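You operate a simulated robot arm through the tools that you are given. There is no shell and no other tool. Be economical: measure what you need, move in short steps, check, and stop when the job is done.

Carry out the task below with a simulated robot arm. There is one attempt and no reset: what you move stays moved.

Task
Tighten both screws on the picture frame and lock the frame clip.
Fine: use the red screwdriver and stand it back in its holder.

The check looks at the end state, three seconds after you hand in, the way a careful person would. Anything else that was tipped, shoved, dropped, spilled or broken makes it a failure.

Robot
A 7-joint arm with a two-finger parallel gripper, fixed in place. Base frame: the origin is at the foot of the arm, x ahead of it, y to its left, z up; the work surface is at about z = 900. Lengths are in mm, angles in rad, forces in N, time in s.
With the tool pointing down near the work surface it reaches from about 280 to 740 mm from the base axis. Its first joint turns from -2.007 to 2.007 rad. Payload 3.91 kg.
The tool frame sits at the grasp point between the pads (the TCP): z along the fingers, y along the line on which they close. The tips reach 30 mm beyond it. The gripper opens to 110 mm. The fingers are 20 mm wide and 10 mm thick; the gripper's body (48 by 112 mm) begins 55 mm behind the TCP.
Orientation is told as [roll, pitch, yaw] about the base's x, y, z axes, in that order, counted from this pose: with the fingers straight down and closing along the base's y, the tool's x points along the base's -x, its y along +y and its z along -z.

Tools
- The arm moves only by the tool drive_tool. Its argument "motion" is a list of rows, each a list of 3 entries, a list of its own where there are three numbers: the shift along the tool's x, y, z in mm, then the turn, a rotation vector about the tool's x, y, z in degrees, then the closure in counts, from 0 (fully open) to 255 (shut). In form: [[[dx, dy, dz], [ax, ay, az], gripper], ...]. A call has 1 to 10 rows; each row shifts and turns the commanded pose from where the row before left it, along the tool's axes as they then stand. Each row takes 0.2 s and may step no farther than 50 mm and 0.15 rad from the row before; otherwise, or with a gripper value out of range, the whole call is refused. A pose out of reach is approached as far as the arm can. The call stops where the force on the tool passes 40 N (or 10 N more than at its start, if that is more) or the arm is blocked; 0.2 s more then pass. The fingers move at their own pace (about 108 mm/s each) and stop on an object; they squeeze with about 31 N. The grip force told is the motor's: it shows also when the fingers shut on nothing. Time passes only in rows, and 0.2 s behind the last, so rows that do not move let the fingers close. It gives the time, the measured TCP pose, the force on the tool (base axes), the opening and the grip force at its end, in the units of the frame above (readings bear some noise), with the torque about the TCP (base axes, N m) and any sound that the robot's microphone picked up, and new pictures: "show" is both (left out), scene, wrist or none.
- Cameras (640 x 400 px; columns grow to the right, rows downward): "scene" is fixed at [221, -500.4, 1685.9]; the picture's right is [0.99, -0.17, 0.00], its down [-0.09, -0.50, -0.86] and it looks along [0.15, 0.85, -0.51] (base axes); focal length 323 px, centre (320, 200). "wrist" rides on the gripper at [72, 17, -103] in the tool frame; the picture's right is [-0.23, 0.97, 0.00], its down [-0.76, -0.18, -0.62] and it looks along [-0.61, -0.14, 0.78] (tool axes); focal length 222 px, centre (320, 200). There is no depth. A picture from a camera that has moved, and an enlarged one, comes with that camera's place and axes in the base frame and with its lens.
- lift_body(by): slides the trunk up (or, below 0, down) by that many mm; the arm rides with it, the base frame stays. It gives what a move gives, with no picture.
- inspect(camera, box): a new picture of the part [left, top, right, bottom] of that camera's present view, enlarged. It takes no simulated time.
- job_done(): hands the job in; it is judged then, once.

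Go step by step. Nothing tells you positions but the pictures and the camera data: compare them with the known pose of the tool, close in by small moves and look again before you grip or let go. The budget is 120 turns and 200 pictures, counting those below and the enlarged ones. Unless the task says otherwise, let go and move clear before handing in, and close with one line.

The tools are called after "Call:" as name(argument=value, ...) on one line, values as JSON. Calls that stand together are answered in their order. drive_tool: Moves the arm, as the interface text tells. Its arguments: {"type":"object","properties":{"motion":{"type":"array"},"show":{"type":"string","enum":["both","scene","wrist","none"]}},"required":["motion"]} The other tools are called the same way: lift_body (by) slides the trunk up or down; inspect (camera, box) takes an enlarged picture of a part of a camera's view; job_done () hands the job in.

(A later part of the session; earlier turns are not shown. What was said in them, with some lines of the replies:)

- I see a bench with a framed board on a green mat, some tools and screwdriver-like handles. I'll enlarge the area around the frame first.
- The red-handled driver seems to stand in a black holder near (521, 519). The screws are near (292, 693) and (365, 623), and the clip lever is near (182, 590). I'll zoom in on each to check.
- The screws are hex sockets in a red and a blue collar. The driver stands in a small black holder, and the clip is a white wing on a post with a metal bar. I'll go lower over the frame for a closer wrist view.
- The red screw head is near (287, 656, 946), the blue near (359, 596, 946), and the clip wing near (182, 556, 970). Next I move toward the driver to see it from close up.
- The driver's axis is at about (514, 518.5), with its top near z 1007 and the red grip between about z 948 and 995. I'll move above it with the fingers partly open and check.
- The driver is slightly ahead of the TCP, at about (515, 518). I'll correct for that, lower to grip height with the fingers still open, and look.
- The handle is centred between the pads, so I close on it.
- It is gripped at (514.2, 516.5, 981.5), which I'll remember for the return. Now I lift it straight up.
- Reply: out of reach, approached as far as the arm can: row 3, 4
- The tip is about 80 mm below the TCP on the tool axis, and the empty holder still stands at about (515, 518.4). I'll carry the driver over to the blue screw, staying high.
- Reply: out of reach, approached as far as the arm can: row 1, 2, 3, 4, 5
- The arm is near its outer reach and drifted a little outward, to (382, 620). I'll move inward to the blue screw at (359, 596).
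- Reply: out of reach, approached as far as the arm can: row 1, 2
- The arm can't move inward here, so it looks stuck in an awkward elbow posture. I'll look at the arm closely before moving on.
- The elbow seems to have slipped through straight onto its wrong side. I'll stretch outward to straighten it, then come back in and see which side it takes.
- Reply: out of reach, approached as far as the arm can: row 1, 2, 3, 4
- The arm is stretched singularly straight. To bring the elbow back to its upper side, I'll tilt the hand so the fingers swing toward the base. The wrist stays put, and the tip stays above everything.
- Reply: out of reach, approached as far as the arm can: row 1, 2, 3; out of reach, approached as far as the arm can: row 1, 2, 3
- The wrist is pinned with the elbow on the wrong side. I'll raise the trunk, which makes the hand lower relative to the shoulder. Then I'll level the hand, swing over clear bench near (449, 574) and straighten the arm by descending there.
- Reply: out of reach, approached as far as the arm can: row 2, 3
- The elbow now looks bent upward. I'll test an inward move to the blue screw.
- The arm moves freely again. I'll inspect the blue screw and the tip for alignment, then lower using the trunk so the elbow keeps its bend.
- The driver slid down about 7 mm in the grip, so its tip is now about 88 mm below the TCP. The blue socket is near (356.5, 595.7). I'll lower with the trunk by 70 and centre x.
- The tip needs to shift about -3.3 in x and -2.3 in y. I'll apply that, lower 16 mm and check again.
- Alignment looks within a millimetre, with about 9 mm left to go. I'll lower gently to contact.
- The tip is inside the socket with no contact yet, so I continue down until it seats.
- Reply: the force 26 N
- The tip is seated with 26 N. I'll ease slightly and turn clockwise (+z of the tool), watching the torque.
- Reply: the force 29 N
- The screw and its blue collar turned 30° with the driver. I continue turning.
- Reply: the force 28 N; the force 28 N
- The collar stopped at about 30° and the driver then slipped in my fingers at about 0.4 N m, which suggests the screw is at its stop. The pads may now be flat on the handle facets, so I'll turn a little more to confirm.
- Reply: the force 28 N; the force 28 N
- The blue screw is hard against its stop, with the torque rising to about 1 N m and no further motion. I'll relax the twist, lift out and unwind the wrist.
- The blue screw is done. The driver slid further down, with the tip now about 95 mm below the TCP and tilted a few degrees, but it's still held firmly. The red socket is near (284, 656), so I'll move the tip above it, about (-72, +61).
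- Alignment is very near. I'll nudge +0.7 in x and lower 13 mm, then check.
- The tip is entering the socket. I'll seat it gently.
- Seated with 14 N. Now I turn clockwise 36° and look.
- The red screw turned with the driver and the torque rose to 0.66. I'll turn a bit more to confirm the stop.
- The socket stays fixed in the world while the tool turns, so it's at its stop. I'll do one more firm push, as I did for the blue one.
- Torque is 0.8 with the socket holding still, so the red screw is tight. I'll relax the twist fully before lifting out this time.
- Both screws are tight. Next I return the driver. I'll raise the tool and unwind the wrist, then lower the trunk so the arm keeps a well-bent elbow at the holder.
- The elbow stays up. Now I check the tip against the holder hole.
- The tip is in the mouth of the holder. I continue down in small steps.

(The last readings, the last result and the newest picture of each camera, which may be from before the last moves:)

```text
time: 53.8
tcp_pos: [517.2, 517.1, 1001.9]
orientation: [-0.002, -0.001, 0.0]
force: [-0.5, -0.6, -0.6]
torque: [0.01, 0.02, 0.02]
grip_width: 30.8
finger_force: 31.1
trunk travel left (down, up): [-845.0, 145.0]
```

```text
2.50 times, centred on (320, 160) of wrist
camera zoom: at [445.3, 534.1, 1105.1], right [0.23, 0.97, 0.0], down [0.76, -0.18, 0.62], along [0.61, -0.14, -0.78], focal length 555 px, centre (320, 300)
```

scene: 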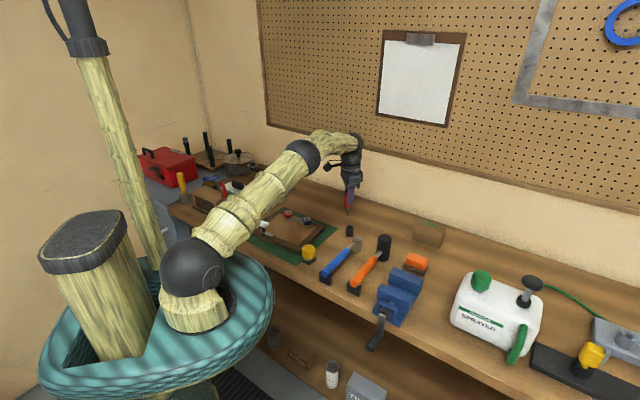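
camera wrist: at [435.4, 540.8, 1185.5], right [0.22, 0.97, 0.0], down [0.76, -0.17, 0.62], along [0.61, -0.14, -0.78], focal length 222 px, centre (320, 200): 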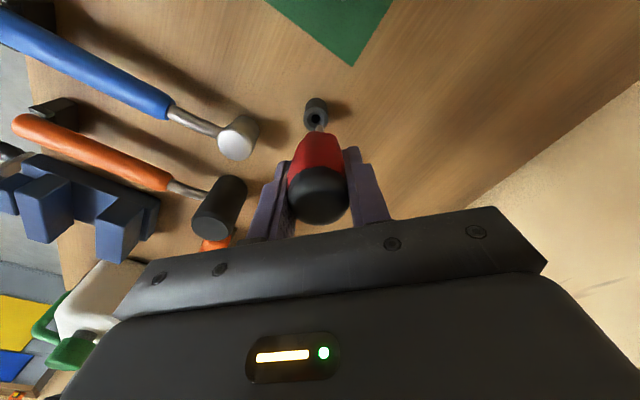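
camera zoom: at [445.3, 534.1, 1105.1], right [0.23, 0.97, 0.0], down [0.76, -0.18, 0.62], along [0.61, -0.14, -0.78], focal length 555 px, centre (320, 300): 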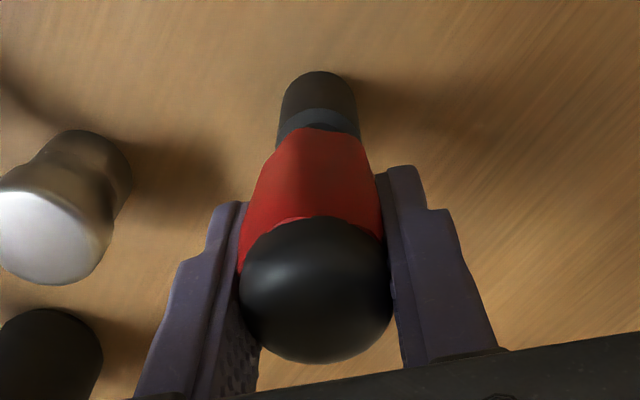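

Call:
drive_tool(motion=[[[0, 0, 2], [0, 0, 0], 255], [[0, 0, 2], [0, 0, 0], 255], [[0, 0, 2], [0, 0, 0], 255], [[0, 0, 0], [0, 0, 0], 255]], show="none")

Call:
inspect(camera="scene", box=[330, 195, 380, 245])

```text
time: 54.8
tcp_pos: [517.0, 518.1, 997.8]
orientation: [-0.003, -0.001, 0.0]
force: [0.2, 0.2, -0.4]
torque: [0.02, 0.01, -0.01]
grip_width: 30.9
finger_force: 31.1
trunk travel left (down, up): [-845.0, 145.0]
```

```text
8.00 times, centred on (355, 220) of scene
camera zoom: at [221.0, -500.4, 1685.9], right [0.99, -0.17, 0.0], down [-0.09, -0.5, -0.86], along [0.15, 0.85, -0.51], focal length 2586 px, centre (40, 40)
```

zoom: 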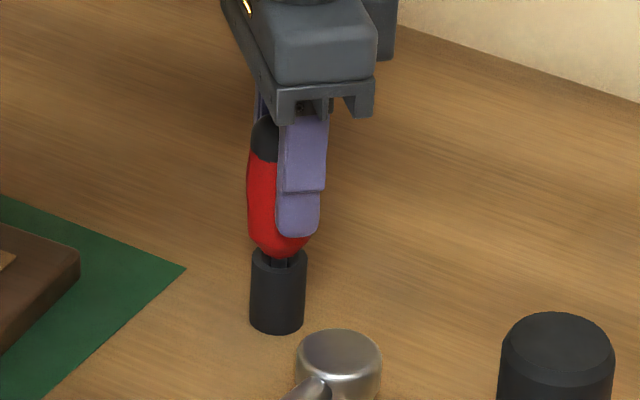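

Call:
drive_tool(motion=[[[0, 0, 1.5], [0, 0, 0], 255], [[0, 0, 1.5], [0, 0, 0], 255], [[0, 0, 1.5], [0, 0, 0], 255], [[0, 0, 0], [0, 0, 0], 255]], show="none")

Call:
inspect(camera="scene", box=[330, 195, 380, 245])

```text
time: 55.8
tcp_pos: [517.9, 517.0, 993.5]
orientation: [0.0, -0.002, -0.001]
force: [1.7, -0.7, 11.5]
torque: [-0.03, -0.06, -0.01]
grip_width: 30.8
finger_force: 31.3
trunk travel left (down, up): [-845.0, 145.0]
```

```text
8.00 times, centred on (355, 220) of scene
camera zoom: at [221.0, -500.4, 1685.9], right [0.99, -0.17, 0.0], down [-0.09, -0.5, -0.86], along [0.15, 0.85, -0.51], focal length 2586 px, centre (40, 40)
```

zoom: 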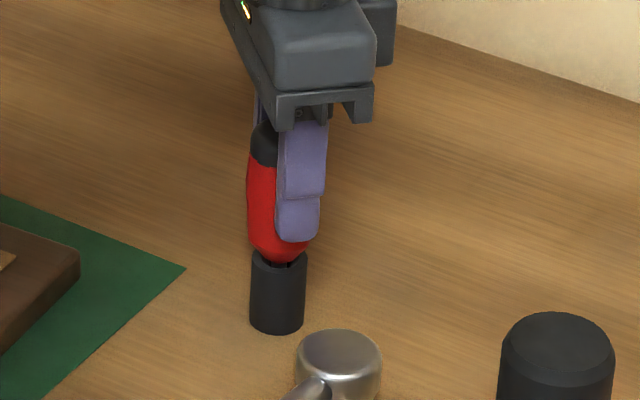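

It's seated at 11.5 N, with the handle collar resting at the holder rim as before. I'll ease off and open moderately.

Call:
drive_tool(motion=[[[0, 0, -1], [0, 0, 0], 255], [[0, 0, 0], [0, 0, 0], 170], [[0, 0, 0], [0, 0, 0], 120], [[0, 0, 0], [0, 0, 0], 90], [[0, 0, 0], [0, 0, 0], 90]], show="wrist")

Call:
inspect(camera="scene", box=[330, 195, 380, 245])

```text
time: 57.0
tcp_pos: [517.2, 517.1, 993.1]
orientation: [-0.002, 0.0, 0.001]
force: [-0.8, 0.4, -0.8]
torque: [0.02, -0.04, 0.03]
grip_width: 71.2
finger_force: 0.1
trunk travel left (down, up): [-845.0, 145.0]
camera wrist: at [444.9, 534.6, 1095.9], right [0.23, 0.97, 0.0], down [0.76, -0.18, 0.62], along [0.61, -0.14, -0.78], focal length 222 px, centre (320, 200)
```

wrist: 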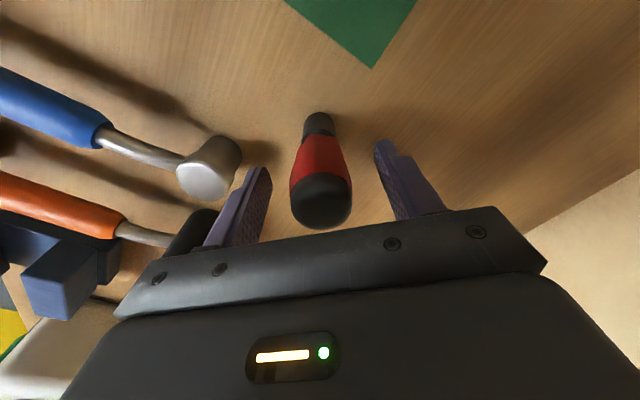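

```text
8.00 times, centred on (355, 220) of scene
camera zoom: at [221.0, -500.4, 1685.9], right [0.99, -0.17, 0.0], down [-0.09, -0.5, -0.86], along [0.15, 0.85, -0.51], focal length 2586 px, centre (40, 40)
```

zoom: 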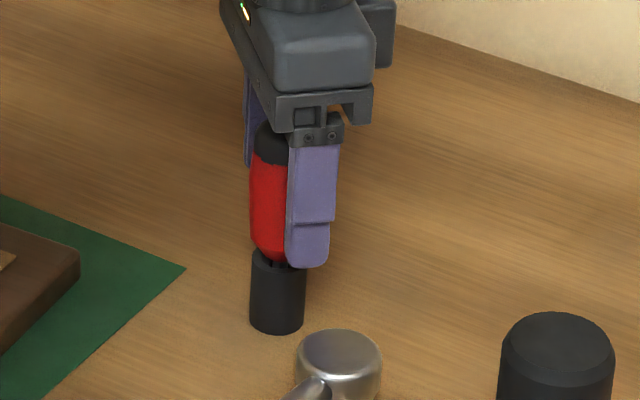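

The driver stands free in its holder. I lift straight up, clear of it.

Call:
drive_tool(motion=[[[0, 0, -10], [0, 0, 0], 90], [[0, 0, -20], [0, 0, 0], 90], [[0, 0, -30], [0, 0, 0], 90], [[0, 0, -30], [0, 0, 0], 90], [[0, 0, -30], [0, 0, 0], 90], [[0, 0, -20], [0, 0, 0], 90]])

Call:
inspect(camera="scene", box=[310, 190, 400, 270])

```text
time: 58.4
tcp_pos: [514.9, 517.3, 1133.1]
orientation: [0.0, 0.0, 0.001]
force: [-0.1, -0.6, -0.3]
torque: [-0.01, -0.05, -0.02]
grip_width: 71.0
finger_force: 0.1
trunk travel left (down, up): [-845.0, 145.0]
camera wrist: at [442.2, 534.3, 1236.2], right [0.23, 0.97, 0.0], down [0.76, -0.18, 0.62], along [0.61, -0.14, -0.78], focal length 222 px, centre (320, 200)
```

scene: 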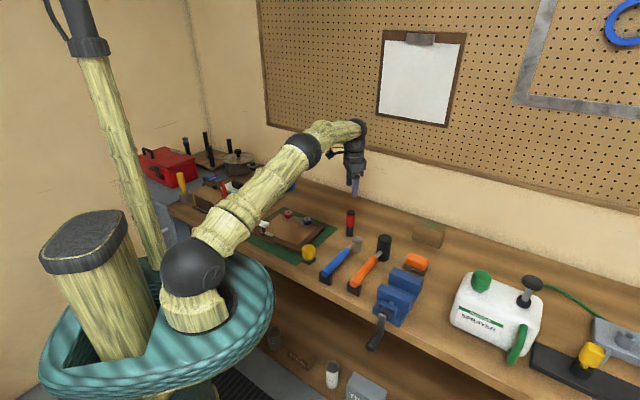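
wrist: 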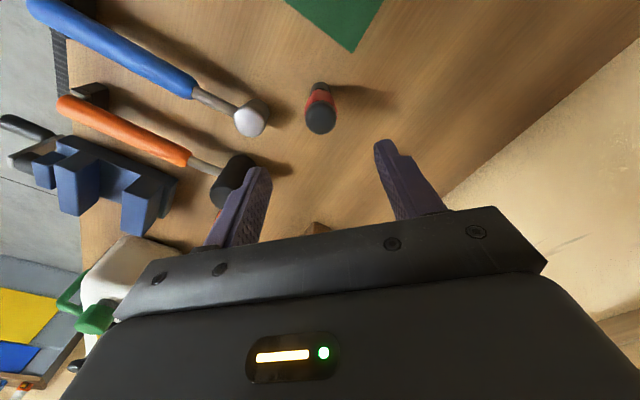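

```text
5.00 times, centred on (355, 230) of scene
camera zoom: at [221.0, -500.4, 1685.9], right [0.99, -0.17, 0.0], down [-0.09, -0.5, -0.86], along [0.15, 0.85, -0.51], focal length 1616 px, centre (145, 50)
```

zoom: 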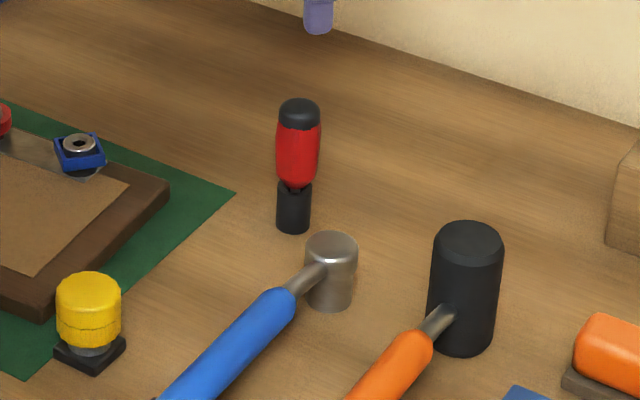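

The driver stands as it was. Now I go to the clip for a close view.

Call:
drive_tool(motion=[[[45, 5, 0], [0, 0, 0], 60], [[45, 5, 0], [0, 0, 0], 60], [[45, 5, 0], [0, 0, 0], 60], [[45, 5, 0], [0, 0, 0], 60], [[45, 5, 0], [0, 0, 0], 60], [[45, 5, 0], [0, 0, 0], 60], [[45, 5, 0], [0, 0, 0], 60], [[45, 5, 0], [0, 0, 0], 60], [[45, 5, 0], [0, 0, 0], 60], [[0, 0, 20], [0, 0, 0], 60]])

Call:
inspect(camera="wrist", box=[240, 60, 400, 180])

Call:
inspect(camera="scene", box=[245, 205, 295, 245])

```text
time: 60.6
tcp_pos: [112.7, 559.1, 1112.2]
orientation: [-0.001, -0.001, -0.003]
force: [0.3, 0.4, -0.7]
torque: [0.01, 0.0, 0.0]
grip_width: 84.0
finger_force: 0.1
trunk travel left (down, up): [-845.0, 145.0]
camera wrist: at [41.4, 578.2, 1216.6], right [0.23, 0.97, 0.0], down [0.76, -0.18, 0.62], along [0.61, -0.14, -0.78], focal length 222 px, centre (320, 200)
```

scene: 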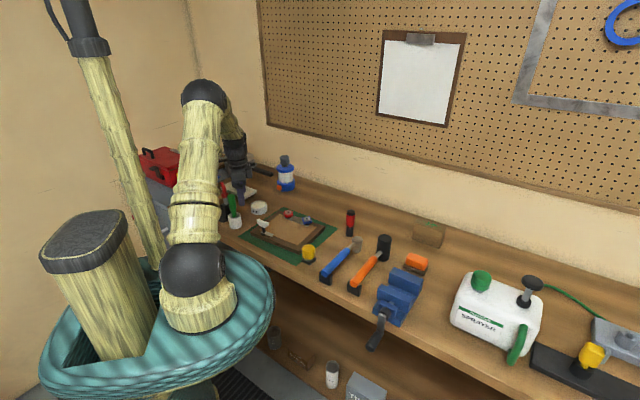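
wrist: 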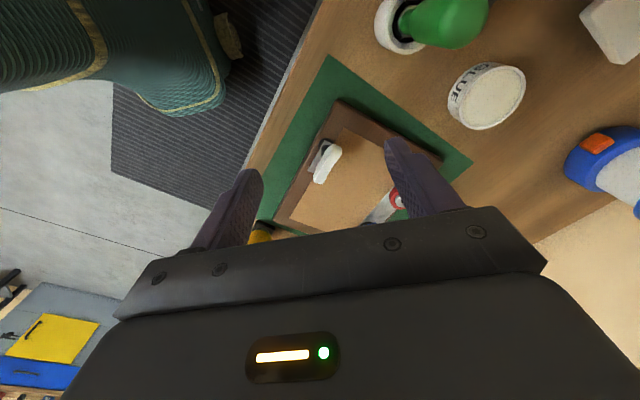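

```text
3.33 times, centred on (320, 120) of wrist
camera zoom: at [41.4, 578.2, 1216.6], right [0.23, 0.97, 0.0], down [0.76, -0.18, 0.62], along [0.61, -0.14, -0.78], focal length 740 px, centre (320, 467)
```

zoom: 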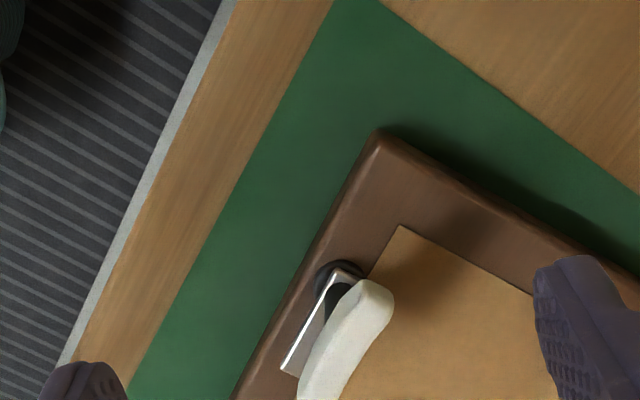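

```text
10.00 times, centred on (270, 225) of scene
camera zoom: at [221.0, -500.4, 1685.9], right [0.99, -0.17, 0.0], down [-0.09, -0.5, -0.86], along [0.15, 0.85, -0.51], focal length 3232 px, centre (820, -50)
```

zoom: 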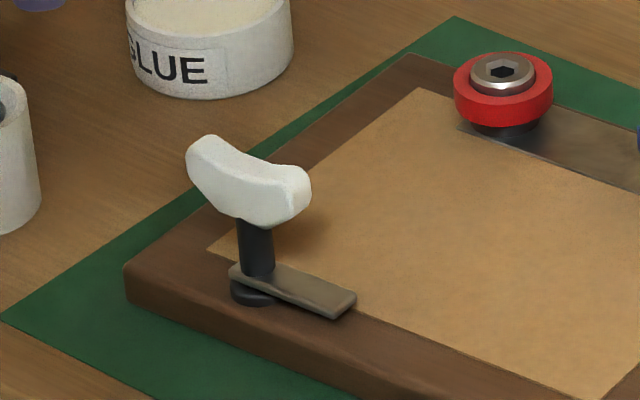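

The clip is a turn-button. Its post is on the front rail near (175, 557), and the bar lies along the rail, so it must turn 90° counterclockwise to lie over the backing. I'll first check that the wrist can reach yaw +0.9.

Call:
drive_tool(motion=[[[-10, -0.5, 0], [0, 0, -8.4], 60], [[0, 0, 0], [0, 0, -8.4], 60], [[0, 0, 0], [0, 0, -8.4], 60], [[0, 0, 0], [0, 0, -8.4], 60], [[0, 0, 0], [0, 0, -8.4], 60], [[0, 0, 0], [0, 0, -8.4], 60], [[0, 0, 0], [0, 0, -8.4], 60]], show="wrist")

```text
time: 62.2
tcp_pos: [121.6, 560.4, 1114.0]
orientation: [-0.002, 0.002, 1.029]
force: [0.2, 0.3, 0.3]
torque: [0.03, 0.0, 0.02]
grip_width: 83.9
finger_force: 0.1
trunk travel left (down, up): [-845.0, 145.0]
camera wrist: at [70.5, 508.3, 1216.6], right [-0.72, 0.7, 0.0], down [0.55, 0.56, 0.62], along [0.43, 0.45, -0.78], focal length 222 px, centre (320, 200)
```

wrist: 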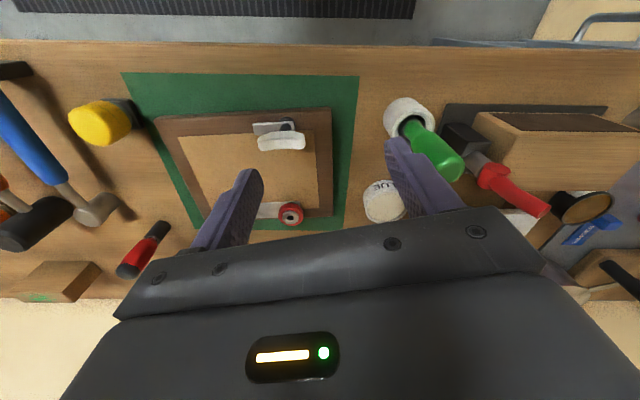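

Yaw +1.03 is reachable. This view also shows the clip well, so I'll take a closer look.

Call:
inspect(camera="wrist", box=[230, 90, 350, 180])

```text
4.44 times, centred on (290, 135) of wrist
camera zoom: at [70.5, 508.3, 1216.6], right [-0.72, 0.7, 0.0], down [0.55, 0.56, 0.62], along [0.43, 0.45, -0.78], focal length 987 px, centre (453, 489)
```

zoom: 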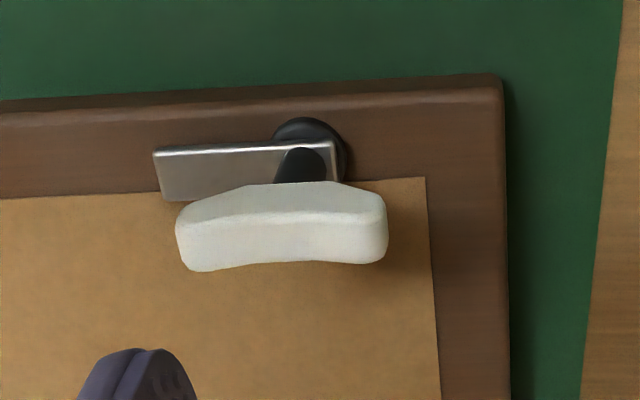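

The post is at about (172.5, 555), with the wing centred near z 982 at a heading of about -41.5°. I'll turn the gripper so it closes across the wing, and move above it.

Call:
drive_tool(motion=[[[0, 0, 0], [0, 0, 8.4], 60], [[0, 0, 0], [0, 0, 8.4], 60], [[0, 0, 0], [0, 0, 8.4], 60], [[0, 0, 0], [0, 0, 8.4], 60], [[0, 0, 0], [0, 0, 8.4], 60], [[0, 0, 0], [0, 0, 8.4], 60], [[0, 0, 0], [0, 0, 8.4], 60], [[0, 0, 0], [0, 0, 8.4], 60], [[0, 0, 0], [0, 0, 8.4], 60], [[0, 0, 0], [0, 0, 8.4], 60]], show="none")

Call:
drive_tool(motion=[[[0, 0, 0], [0, 0, 8.4], 80], [[0, 0, 0], [0, 0, 8.0], 100], [[-21.2, 14.8, 14], [0, 0, 0], 100], [[-21.2, 14.8, 20], [0, 0, 0], 100], [[0, 0, 20], [0, 0, 0], 100], [[0, 0, 0], [0, 0, 0], 100]])

Call:
inspect(camera="wrist", box=[250, 70, 390, 230])

Call:
inspect(camera="scene", box=[235, 175, 305, 245])

```text
time: 64.4
tcp_pos: [121.9, 560.4, 1113.4]
orientation: [-0.001, 0.001, -0.442]
force: [0.2, -0.5, -0.6]
torque: [0.02, 0.0, 0.03]
grip_width: 84.4
finger_force: 0.1
trunk travel left (down, up): [-845.0, 145.0]
```

```text
time: 65.8
tcp_pos: [174.7, 554.3, 1058.6]
orientation: [0.0, 0.001, -0.725]
force: [-0.5, -0.3, -0.5]
torque: [0.01, -0.01, 0.02]
grip_width: 67.0
finger_force: 0.0
trunk travel left (down, up): [-845.0, 145.0]
camera wrist: at [131.8, 616.1, 1161.7], right [0.82, 0.58, 0.0], down [0.45, -0.64, 0.62], along [0.36, -0.51, -0.78], focal length 222 px, centre (320, 200)
```

scene: 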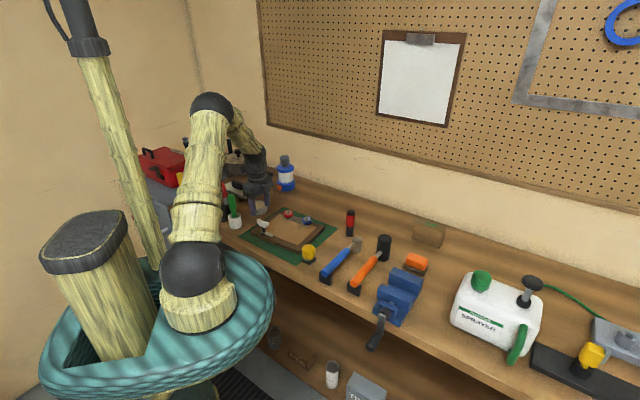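
wrist: 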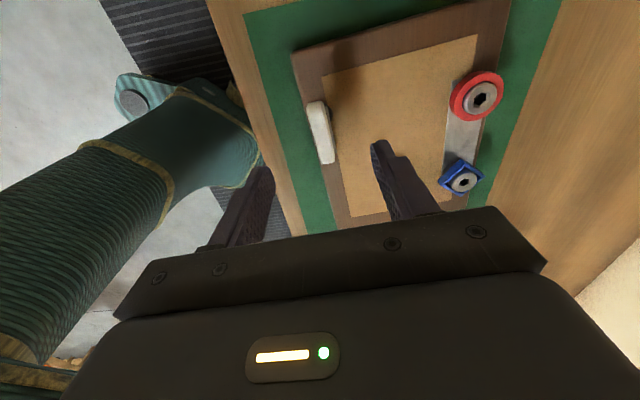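

```text
2.50 times, centred on (320, 150) of wrist
camera zoom: at [131.8, 616.1, 1161.7], right [0.82, 0.58, 0.0], down [0.45, -0.64, 0.62], along [0.36, -0.51, -0.78], focal length 555 px, centre (320, 325)
```

zoom: 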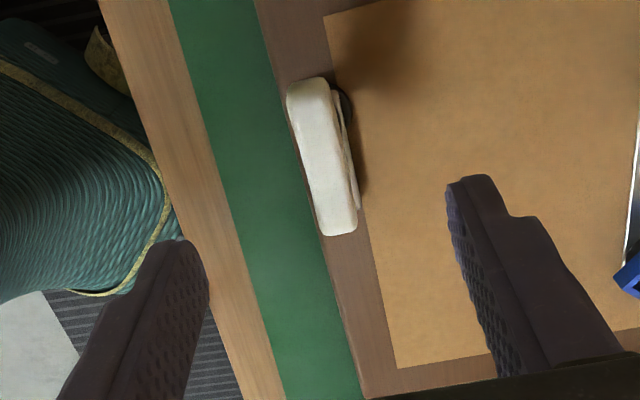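

```text
5.71 times, centred on (270, 210) of scene
camera zoom: at [221.0, -500.4, 1685.9], right [0.99, -0.17, 0.0], down [-0.09, -0.5, -0.86], along [0.15, 0.85, -0.51], focal length 1847 px, centre (606, 143)
```

zoom: 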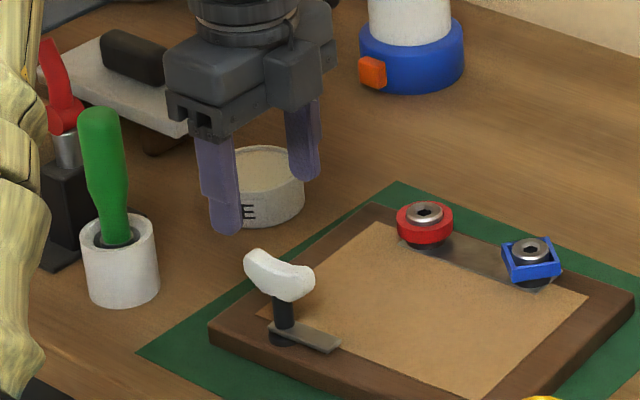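

The wing is centred between the fingers within a couple of mm. I lower to z≈990, where the tips straddle the wing.

Call:
drive_tool(motion=[[[1.2, 1, 18], [0, 0, 0], 100], [[0, 0, 18], [0, 0, 0], 110], [[0, 0, 16], [0, 0, 0], 120], [[0, 0, 16], [0, 0, 0], 120], [[0, 0, 0], [0, 0, 0], 120]])

Call:
inspect(camera="scene", box=[235, 185, 305, 245])

Call:
inspect(camera="wrist", box=[250, 90, 390, 230])

```text
time: 67.0
tcp_pos: [172.7, 556.2, 990.7]
orientation: [0.0, 0.001, -0.724]
force: [-0.5, -0.2, 0.4]
torque: [-0.01, -0.01, 0.03]
grip_width: 58.2
finger_force: 0.0
trunk travel left (down, up): [-845.0, 145.0]
camera wrist: at [130.3, 617.9, 1094.7], right [0.82, 0.58, 0.0], down [0.45, -0.64, 0.62], along [0.36, -0.51, -0.78], focal length 222 px, centre (320, 200)
```

scene: 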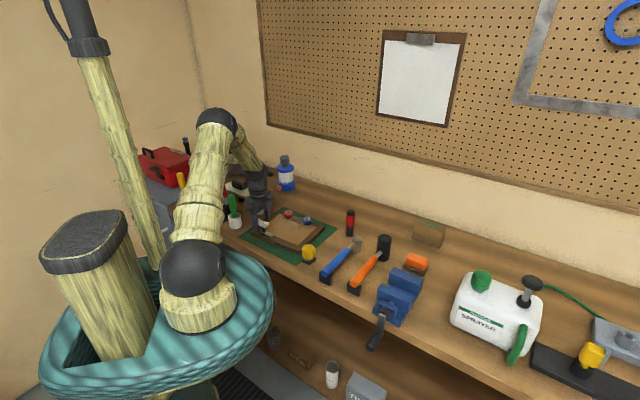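
wrist: 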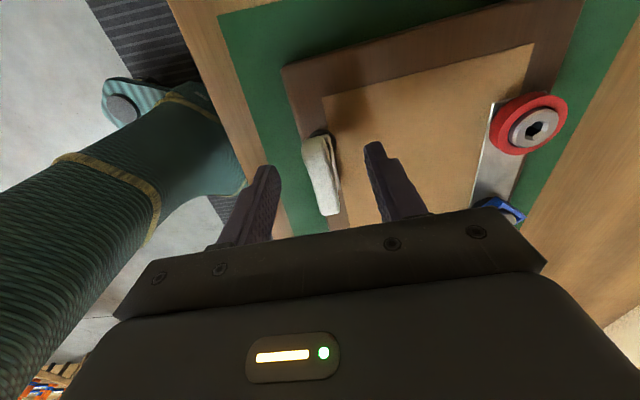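

```text
6.67 times, centred on (270, 215) of scene
camera zoom: at [221.0, -500.4, 1685.9], right [0.99, -0.17, 0.0], down [-0.09, -0.5, -0.86], along [0.15, 0.85, -0.51], focal length 2155 px, centre (653, 100)
```

zoom: 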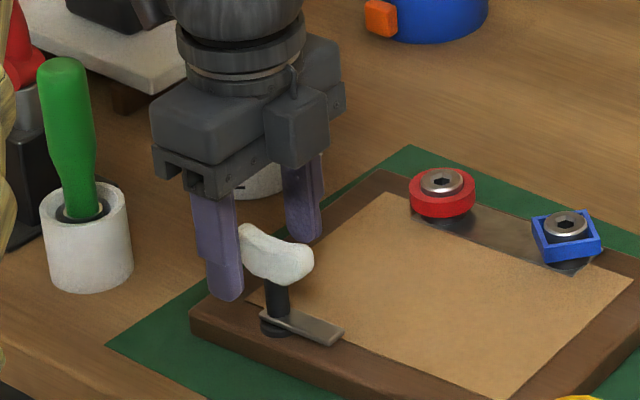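

```text
2.86 times, centred on (320, 160) of wrist
camera zoom: at [130.3, 617.9, 1094.7], right [0.82, 0.58, 0.0], down [0.45, -0.64, 0.62], along [0.36, -0.51, -0.78], focal length 635 px, centre (320, 314)
```

zoom: 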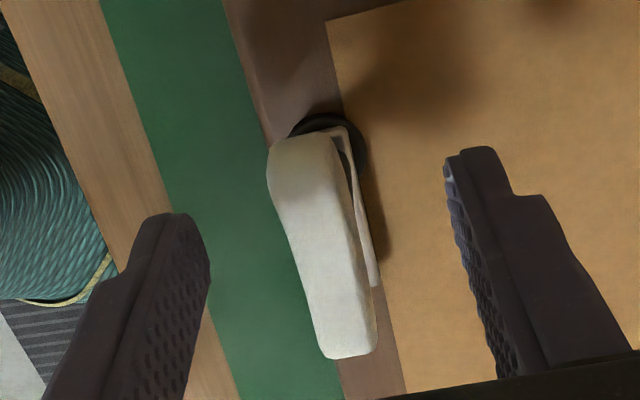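

The post axis is about 2.5 mm in +x of the TCP. I'll shift, then close on the wing.

Call:
drive_tool(motion=[[[-1.8, 1.6, 0], [0, 0, 0], 120], [[0, 0, 0], [0, 0, 0], 160], [[0, 0, 0], [0, 0, 0], 200], [[0, 0, 0], [0, 0, 0], 230], [[0, 0, 0], [0, 0, 0], 255], [[0, 0, 0], [0, 0, 0], 255]], show="none")

Call:
inspect(camera="scene", box=[235, 185, 305, 245])

Call:
inspect(camera="wrist", box=[250, 90, 390, 230])

```text
time: 68.4
tcp_pos: [176.5, 556.6, 991.8]
orientation: [-0.003, -0.002, -0.725]
force: [-1.9, -2.1, 0.3]
torque: [0.12, 0.06, 0.18]
grip_width: 13.9
finger_force: 31.2
trunk travel left (down, up): [-845.0, 145.0]
```

```text
6.67 times, centred on (270, 215) of scene
camera zoom: at [221.0, -500.4, 1685.9], right [0.99, -0.17, 0.0], down [-0.09, -0.5, -0.86], along [0.15, 0.85, -0.51], focal length 2155 px, centre (653, 100)
```

zoom: 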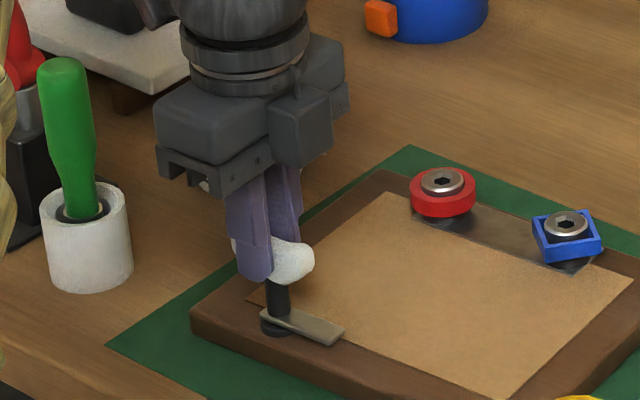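

```text
2.86 times, centred on (320, 160) of wrist
camera zoom: at [132.3, 617.8, 1094.5], right [0.82, 0.58, 0.0], down [0.45, -0.64, 0.62], along [0.36, -0.51, -0.78], focal length 635 px, centre (320, 314)
```

zoom: 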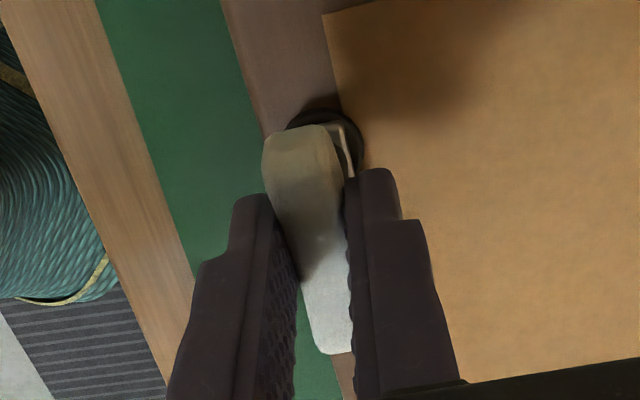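

The wing is gripped (13.9 mm). Now I turn counterclockwise and watch.

Call:
drive_tool(motion=[[[0, 0, 0], [0, 0, -6], 255], [[0, 0, 0], [0, 0, -6], 255], [[0, 0, 0], [0, 0, -6], 255], [[0, 0, 0], [0, 0, -6], 255]], show="none")

Call:
inspect(camera="scene", box=[235, 185, 305, 245])

```text
time: 69.4
tcp_pos: [174.4, 555.8, 992.4]
orientation: [-0.001, 0.0, -0.305]
force: [-4.1, -6.4, 7.2]
torque: [-0.15, -0.11, -0.08]
grip_width: 13.6
finger_force: 30.6
trunk travel left (down, up): [-845.0, 145.0]
```

```text
6.67 times, centred on (270, 215) of scene
camera zoom: at [221.0, -500.4, 1685.9], right [0.99, -0.17, 0.0], down [-0.09, -0.5, -0.86], along [0.15, 0.85, -0.51], focal length 2155 px, centre (653, 100)
```

zoom: 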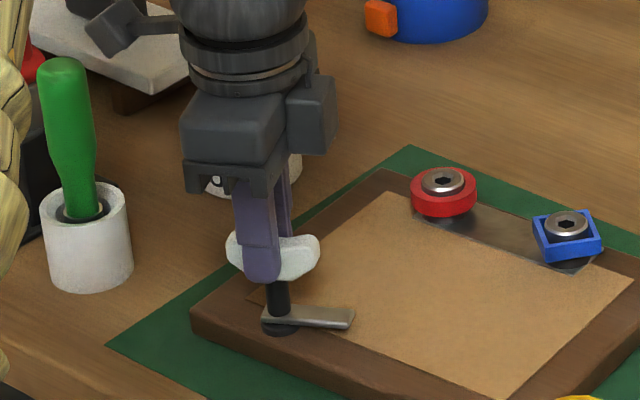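

The bar swings inward with low force. I continue.

Call:
drive_tool(motion=[[[0, 0, 0], [0, 0, -6], 255], [[0, 0, 0], [0, 0, -6], 255], [[0, 0, 0], [0, 0, -6], 255], [[0, 0, 0], [0, 0, -6], 255], [[0, 0, 0], [0, 0, -6], 255], [[0, 0, 0], [0, 0, -6], 255], [[0, 0, 0], [0, 0, -6], 255]], show="none")

Call:
inspect(camera="scene", box=[235, 185, 305, 245])

```text
time: 71.0
tcp_pos: [175.9, 555.4, 992.4]
orientation: [0.0, 0.0, 0.429]
force: [-2.6, -6.9, 7.5]
torque: [-0.11, 0.03, -0.07]
grip_width: 13.8
finger_force: 31.0
trunk travel left (down, up): [-845.0, 145.0]
```

```text
6.67 times, centred on (270, 215) of scene
camera zoom: at [221.0, -500.4, 1685.9], right [0.99, -0.17, 0.0], down [-0.09, -0.5, -0.86], along [0.15, 0.85, -0.51], focal length 2155 px, centre (653, 100)
```

zoom: 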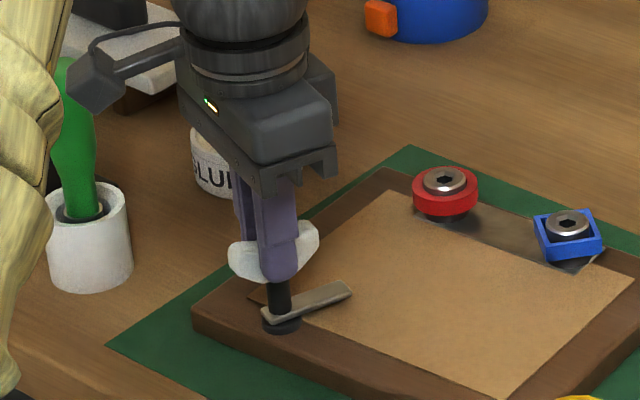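

Call:
drive_tool(motion=[[[0, 0, 0], [0, 0, -6], 255], [[0, 0, 0], [0, 0, -6], 255], [[0, 0, 0], [0, 0, -6], 255], [[0, 0, 0], [0, 0, -5], 255]], show="none")

Call:
inspect(camera="scene", box=[235, 185, 305, 245])

```text
time: 72.0
tcp_pos: [176.7, 555.0, 991.9]
orientation: [0.001, 0.0, 0.83]
force: [2.2, -6.4, 6.1]
torque: [0.0, -0.11, -0.07]
grip_width: 13.9
finger_force: 30.4
trunk travel left (down, up): [-845.0, 145.0]
```

```text
6.67 times, centred on (270, 215) of scene
camera zoom: at [221.0, -500.4, 1685.9], right [0.99, -0.17, 0.0], down [-0.09, -0.5, -0.86], along [0.15, 0.85, -0.51], focal length 2155 px, centre (653, 100)
```

zoom: 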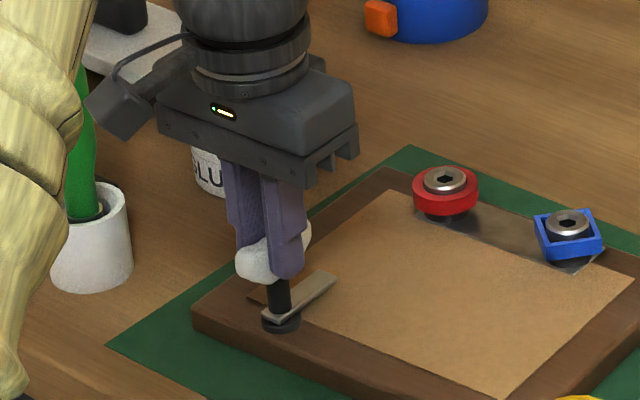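

The bar is now about 90° around, over the backing, with no stop felt. I'll nudge a little more to see whether there's a stop.

Call:
drive_tool(motion=[[[0, 0, 0], [0, 0, -3], 255], [[0, 0, 0], [0, 0, -3], 255]], show="none")

Call:
inspect(camera="wrist", box=[240, 70, 400, 230])

```text
time: 72.6
tcp_pos: [176.4, 555.4, 992.1]
orientation: [0.0, -0.002, 0.933]
force: [3.9, -2.7, 2.6]
torque: [-0.08, -0.08, -0.78]
grip_width: 14.9
finger_force: 31.0
trunk travel left (down, up): [-845.0, 145.0]
```

```text
2.50 times, centred on (320, 150) of wrist
camera zoom: at [119.5, 508.9, 1094.4], right [-0.65, 0.76, 0.0], down [0.6, 0.51, 0.62], along [0.48, 0.4, -0.78], focal length 555 px, centre (320, 325)
```

zoom: 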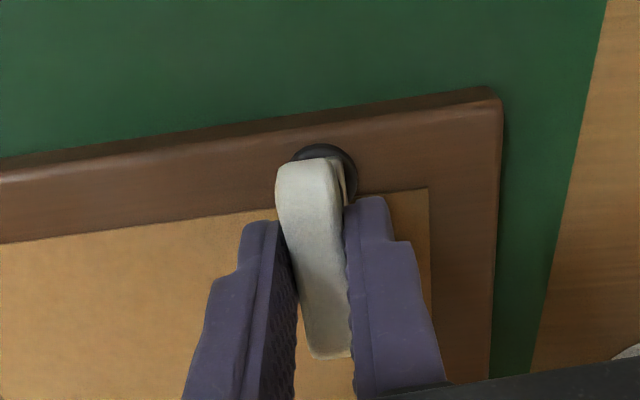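

The torque jumped to 0.78 N m, so the clip is at its locked stop. I'll relax the twist, open and lift away.

Call:
drive_tool(motion=[[[0, 0, 0], [0, 0, 3], 255], [[0, 0, 0], [0, 0, 0], 200], [[0, 0, 0], [0, 0, 0], 130], [[0, 0, 0], [0, 0, 0], 130], [[0, 0, -15], [0, 0, 0], 130], [[0, 0, -30], [0, 0, 0], 130], [[0, 0, -40], [0, 0, 0], 130], [[0, 0, -40], [0, 0, 0], 130]])

Call:
inspect(camera="scene", box=[225, 185, 345, 265])

Call:
inspect(camera="wrist", box=[200, 50, 400, 230])

```text
time: 74.4
tcp_pos: [173.8, 554.6, 1116.1]
orientation: [0.001, 0.001, 0.879]
force: [0.2, -0.3, -0.1]
torque: [-0.01, 0.01, -0.01]
grip_width: 53.7
finger_force: 0.1
trunk travel left (down, up): [-845.0, 145.0]
camera wrist: at [115.1, 510.6, 1218.9], right [-0.61, 0.8, 0.0], down [0.62, 0.47, 0.62], along [0.5, 0.38, -0.78], focal length 222 px, centre (320, 200)
```

scene: 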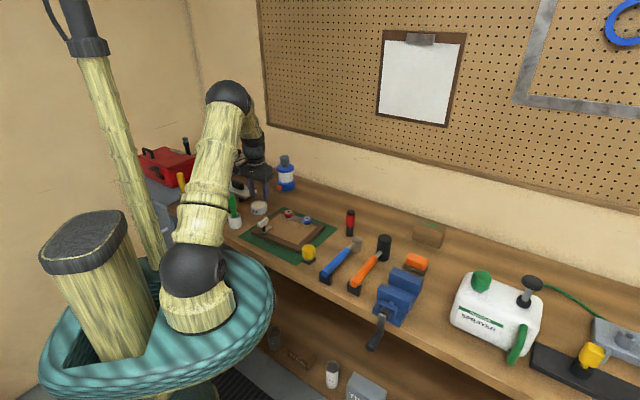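
wrist: 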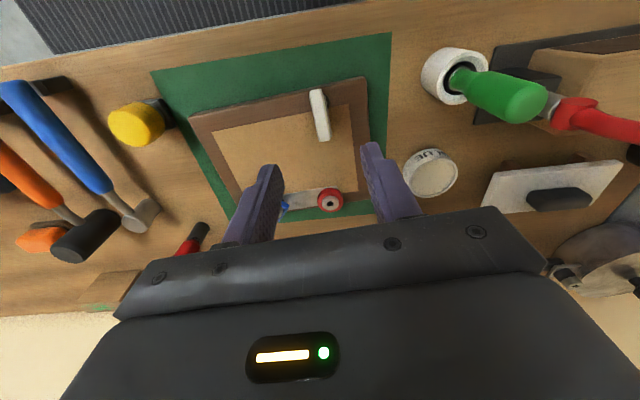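

```text
5.00 times, centred on (285, 225) of scene
camera zoom: at [221.0, -500.4, 1685.9], right [0.99, -0.17, 0.0], down [-0.09, -0.5, -0.86], along [0.15, 0.85, -0.51], focal length 1616 px, centre (495, 75)
```

zoom: 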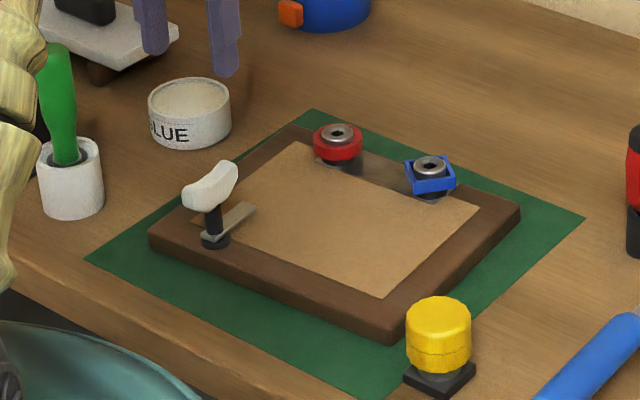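

```text
2.22 times, centred on (300, 140) of wrist
camera zoom: at [115.1, 510.6, 1218.9], right [-0.61, 0.8, 0.0], down [0.62, 0.47, 0.62], along [0.5, 0.38, -0.78], focal length 494 px, centre (364, 333)
```

zoom: 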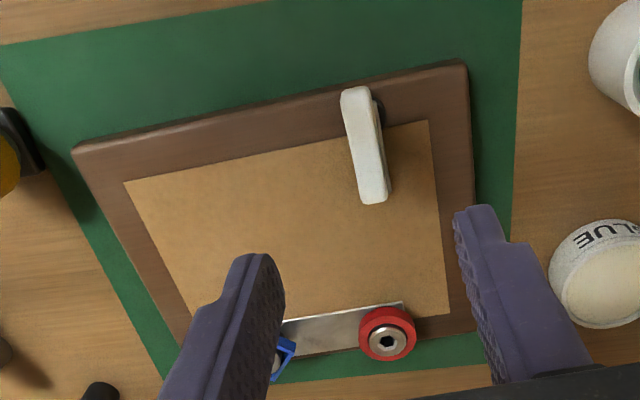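

Both screws are at their stops, the driver stands in its holder, the clip bar lies across the backing and the arm is clear. I'm handing in now.

Call:
job_done()

```text
The job is handed in.
```

Both screws are turned clockwise to their stops, about 30° each. The frame clip is turned 90° to its stop over the backing, and the red screwdriver is standing back in its holder. The frame shifted about 2 mm on its mat while I worked, and I saw nothing else disturbed.
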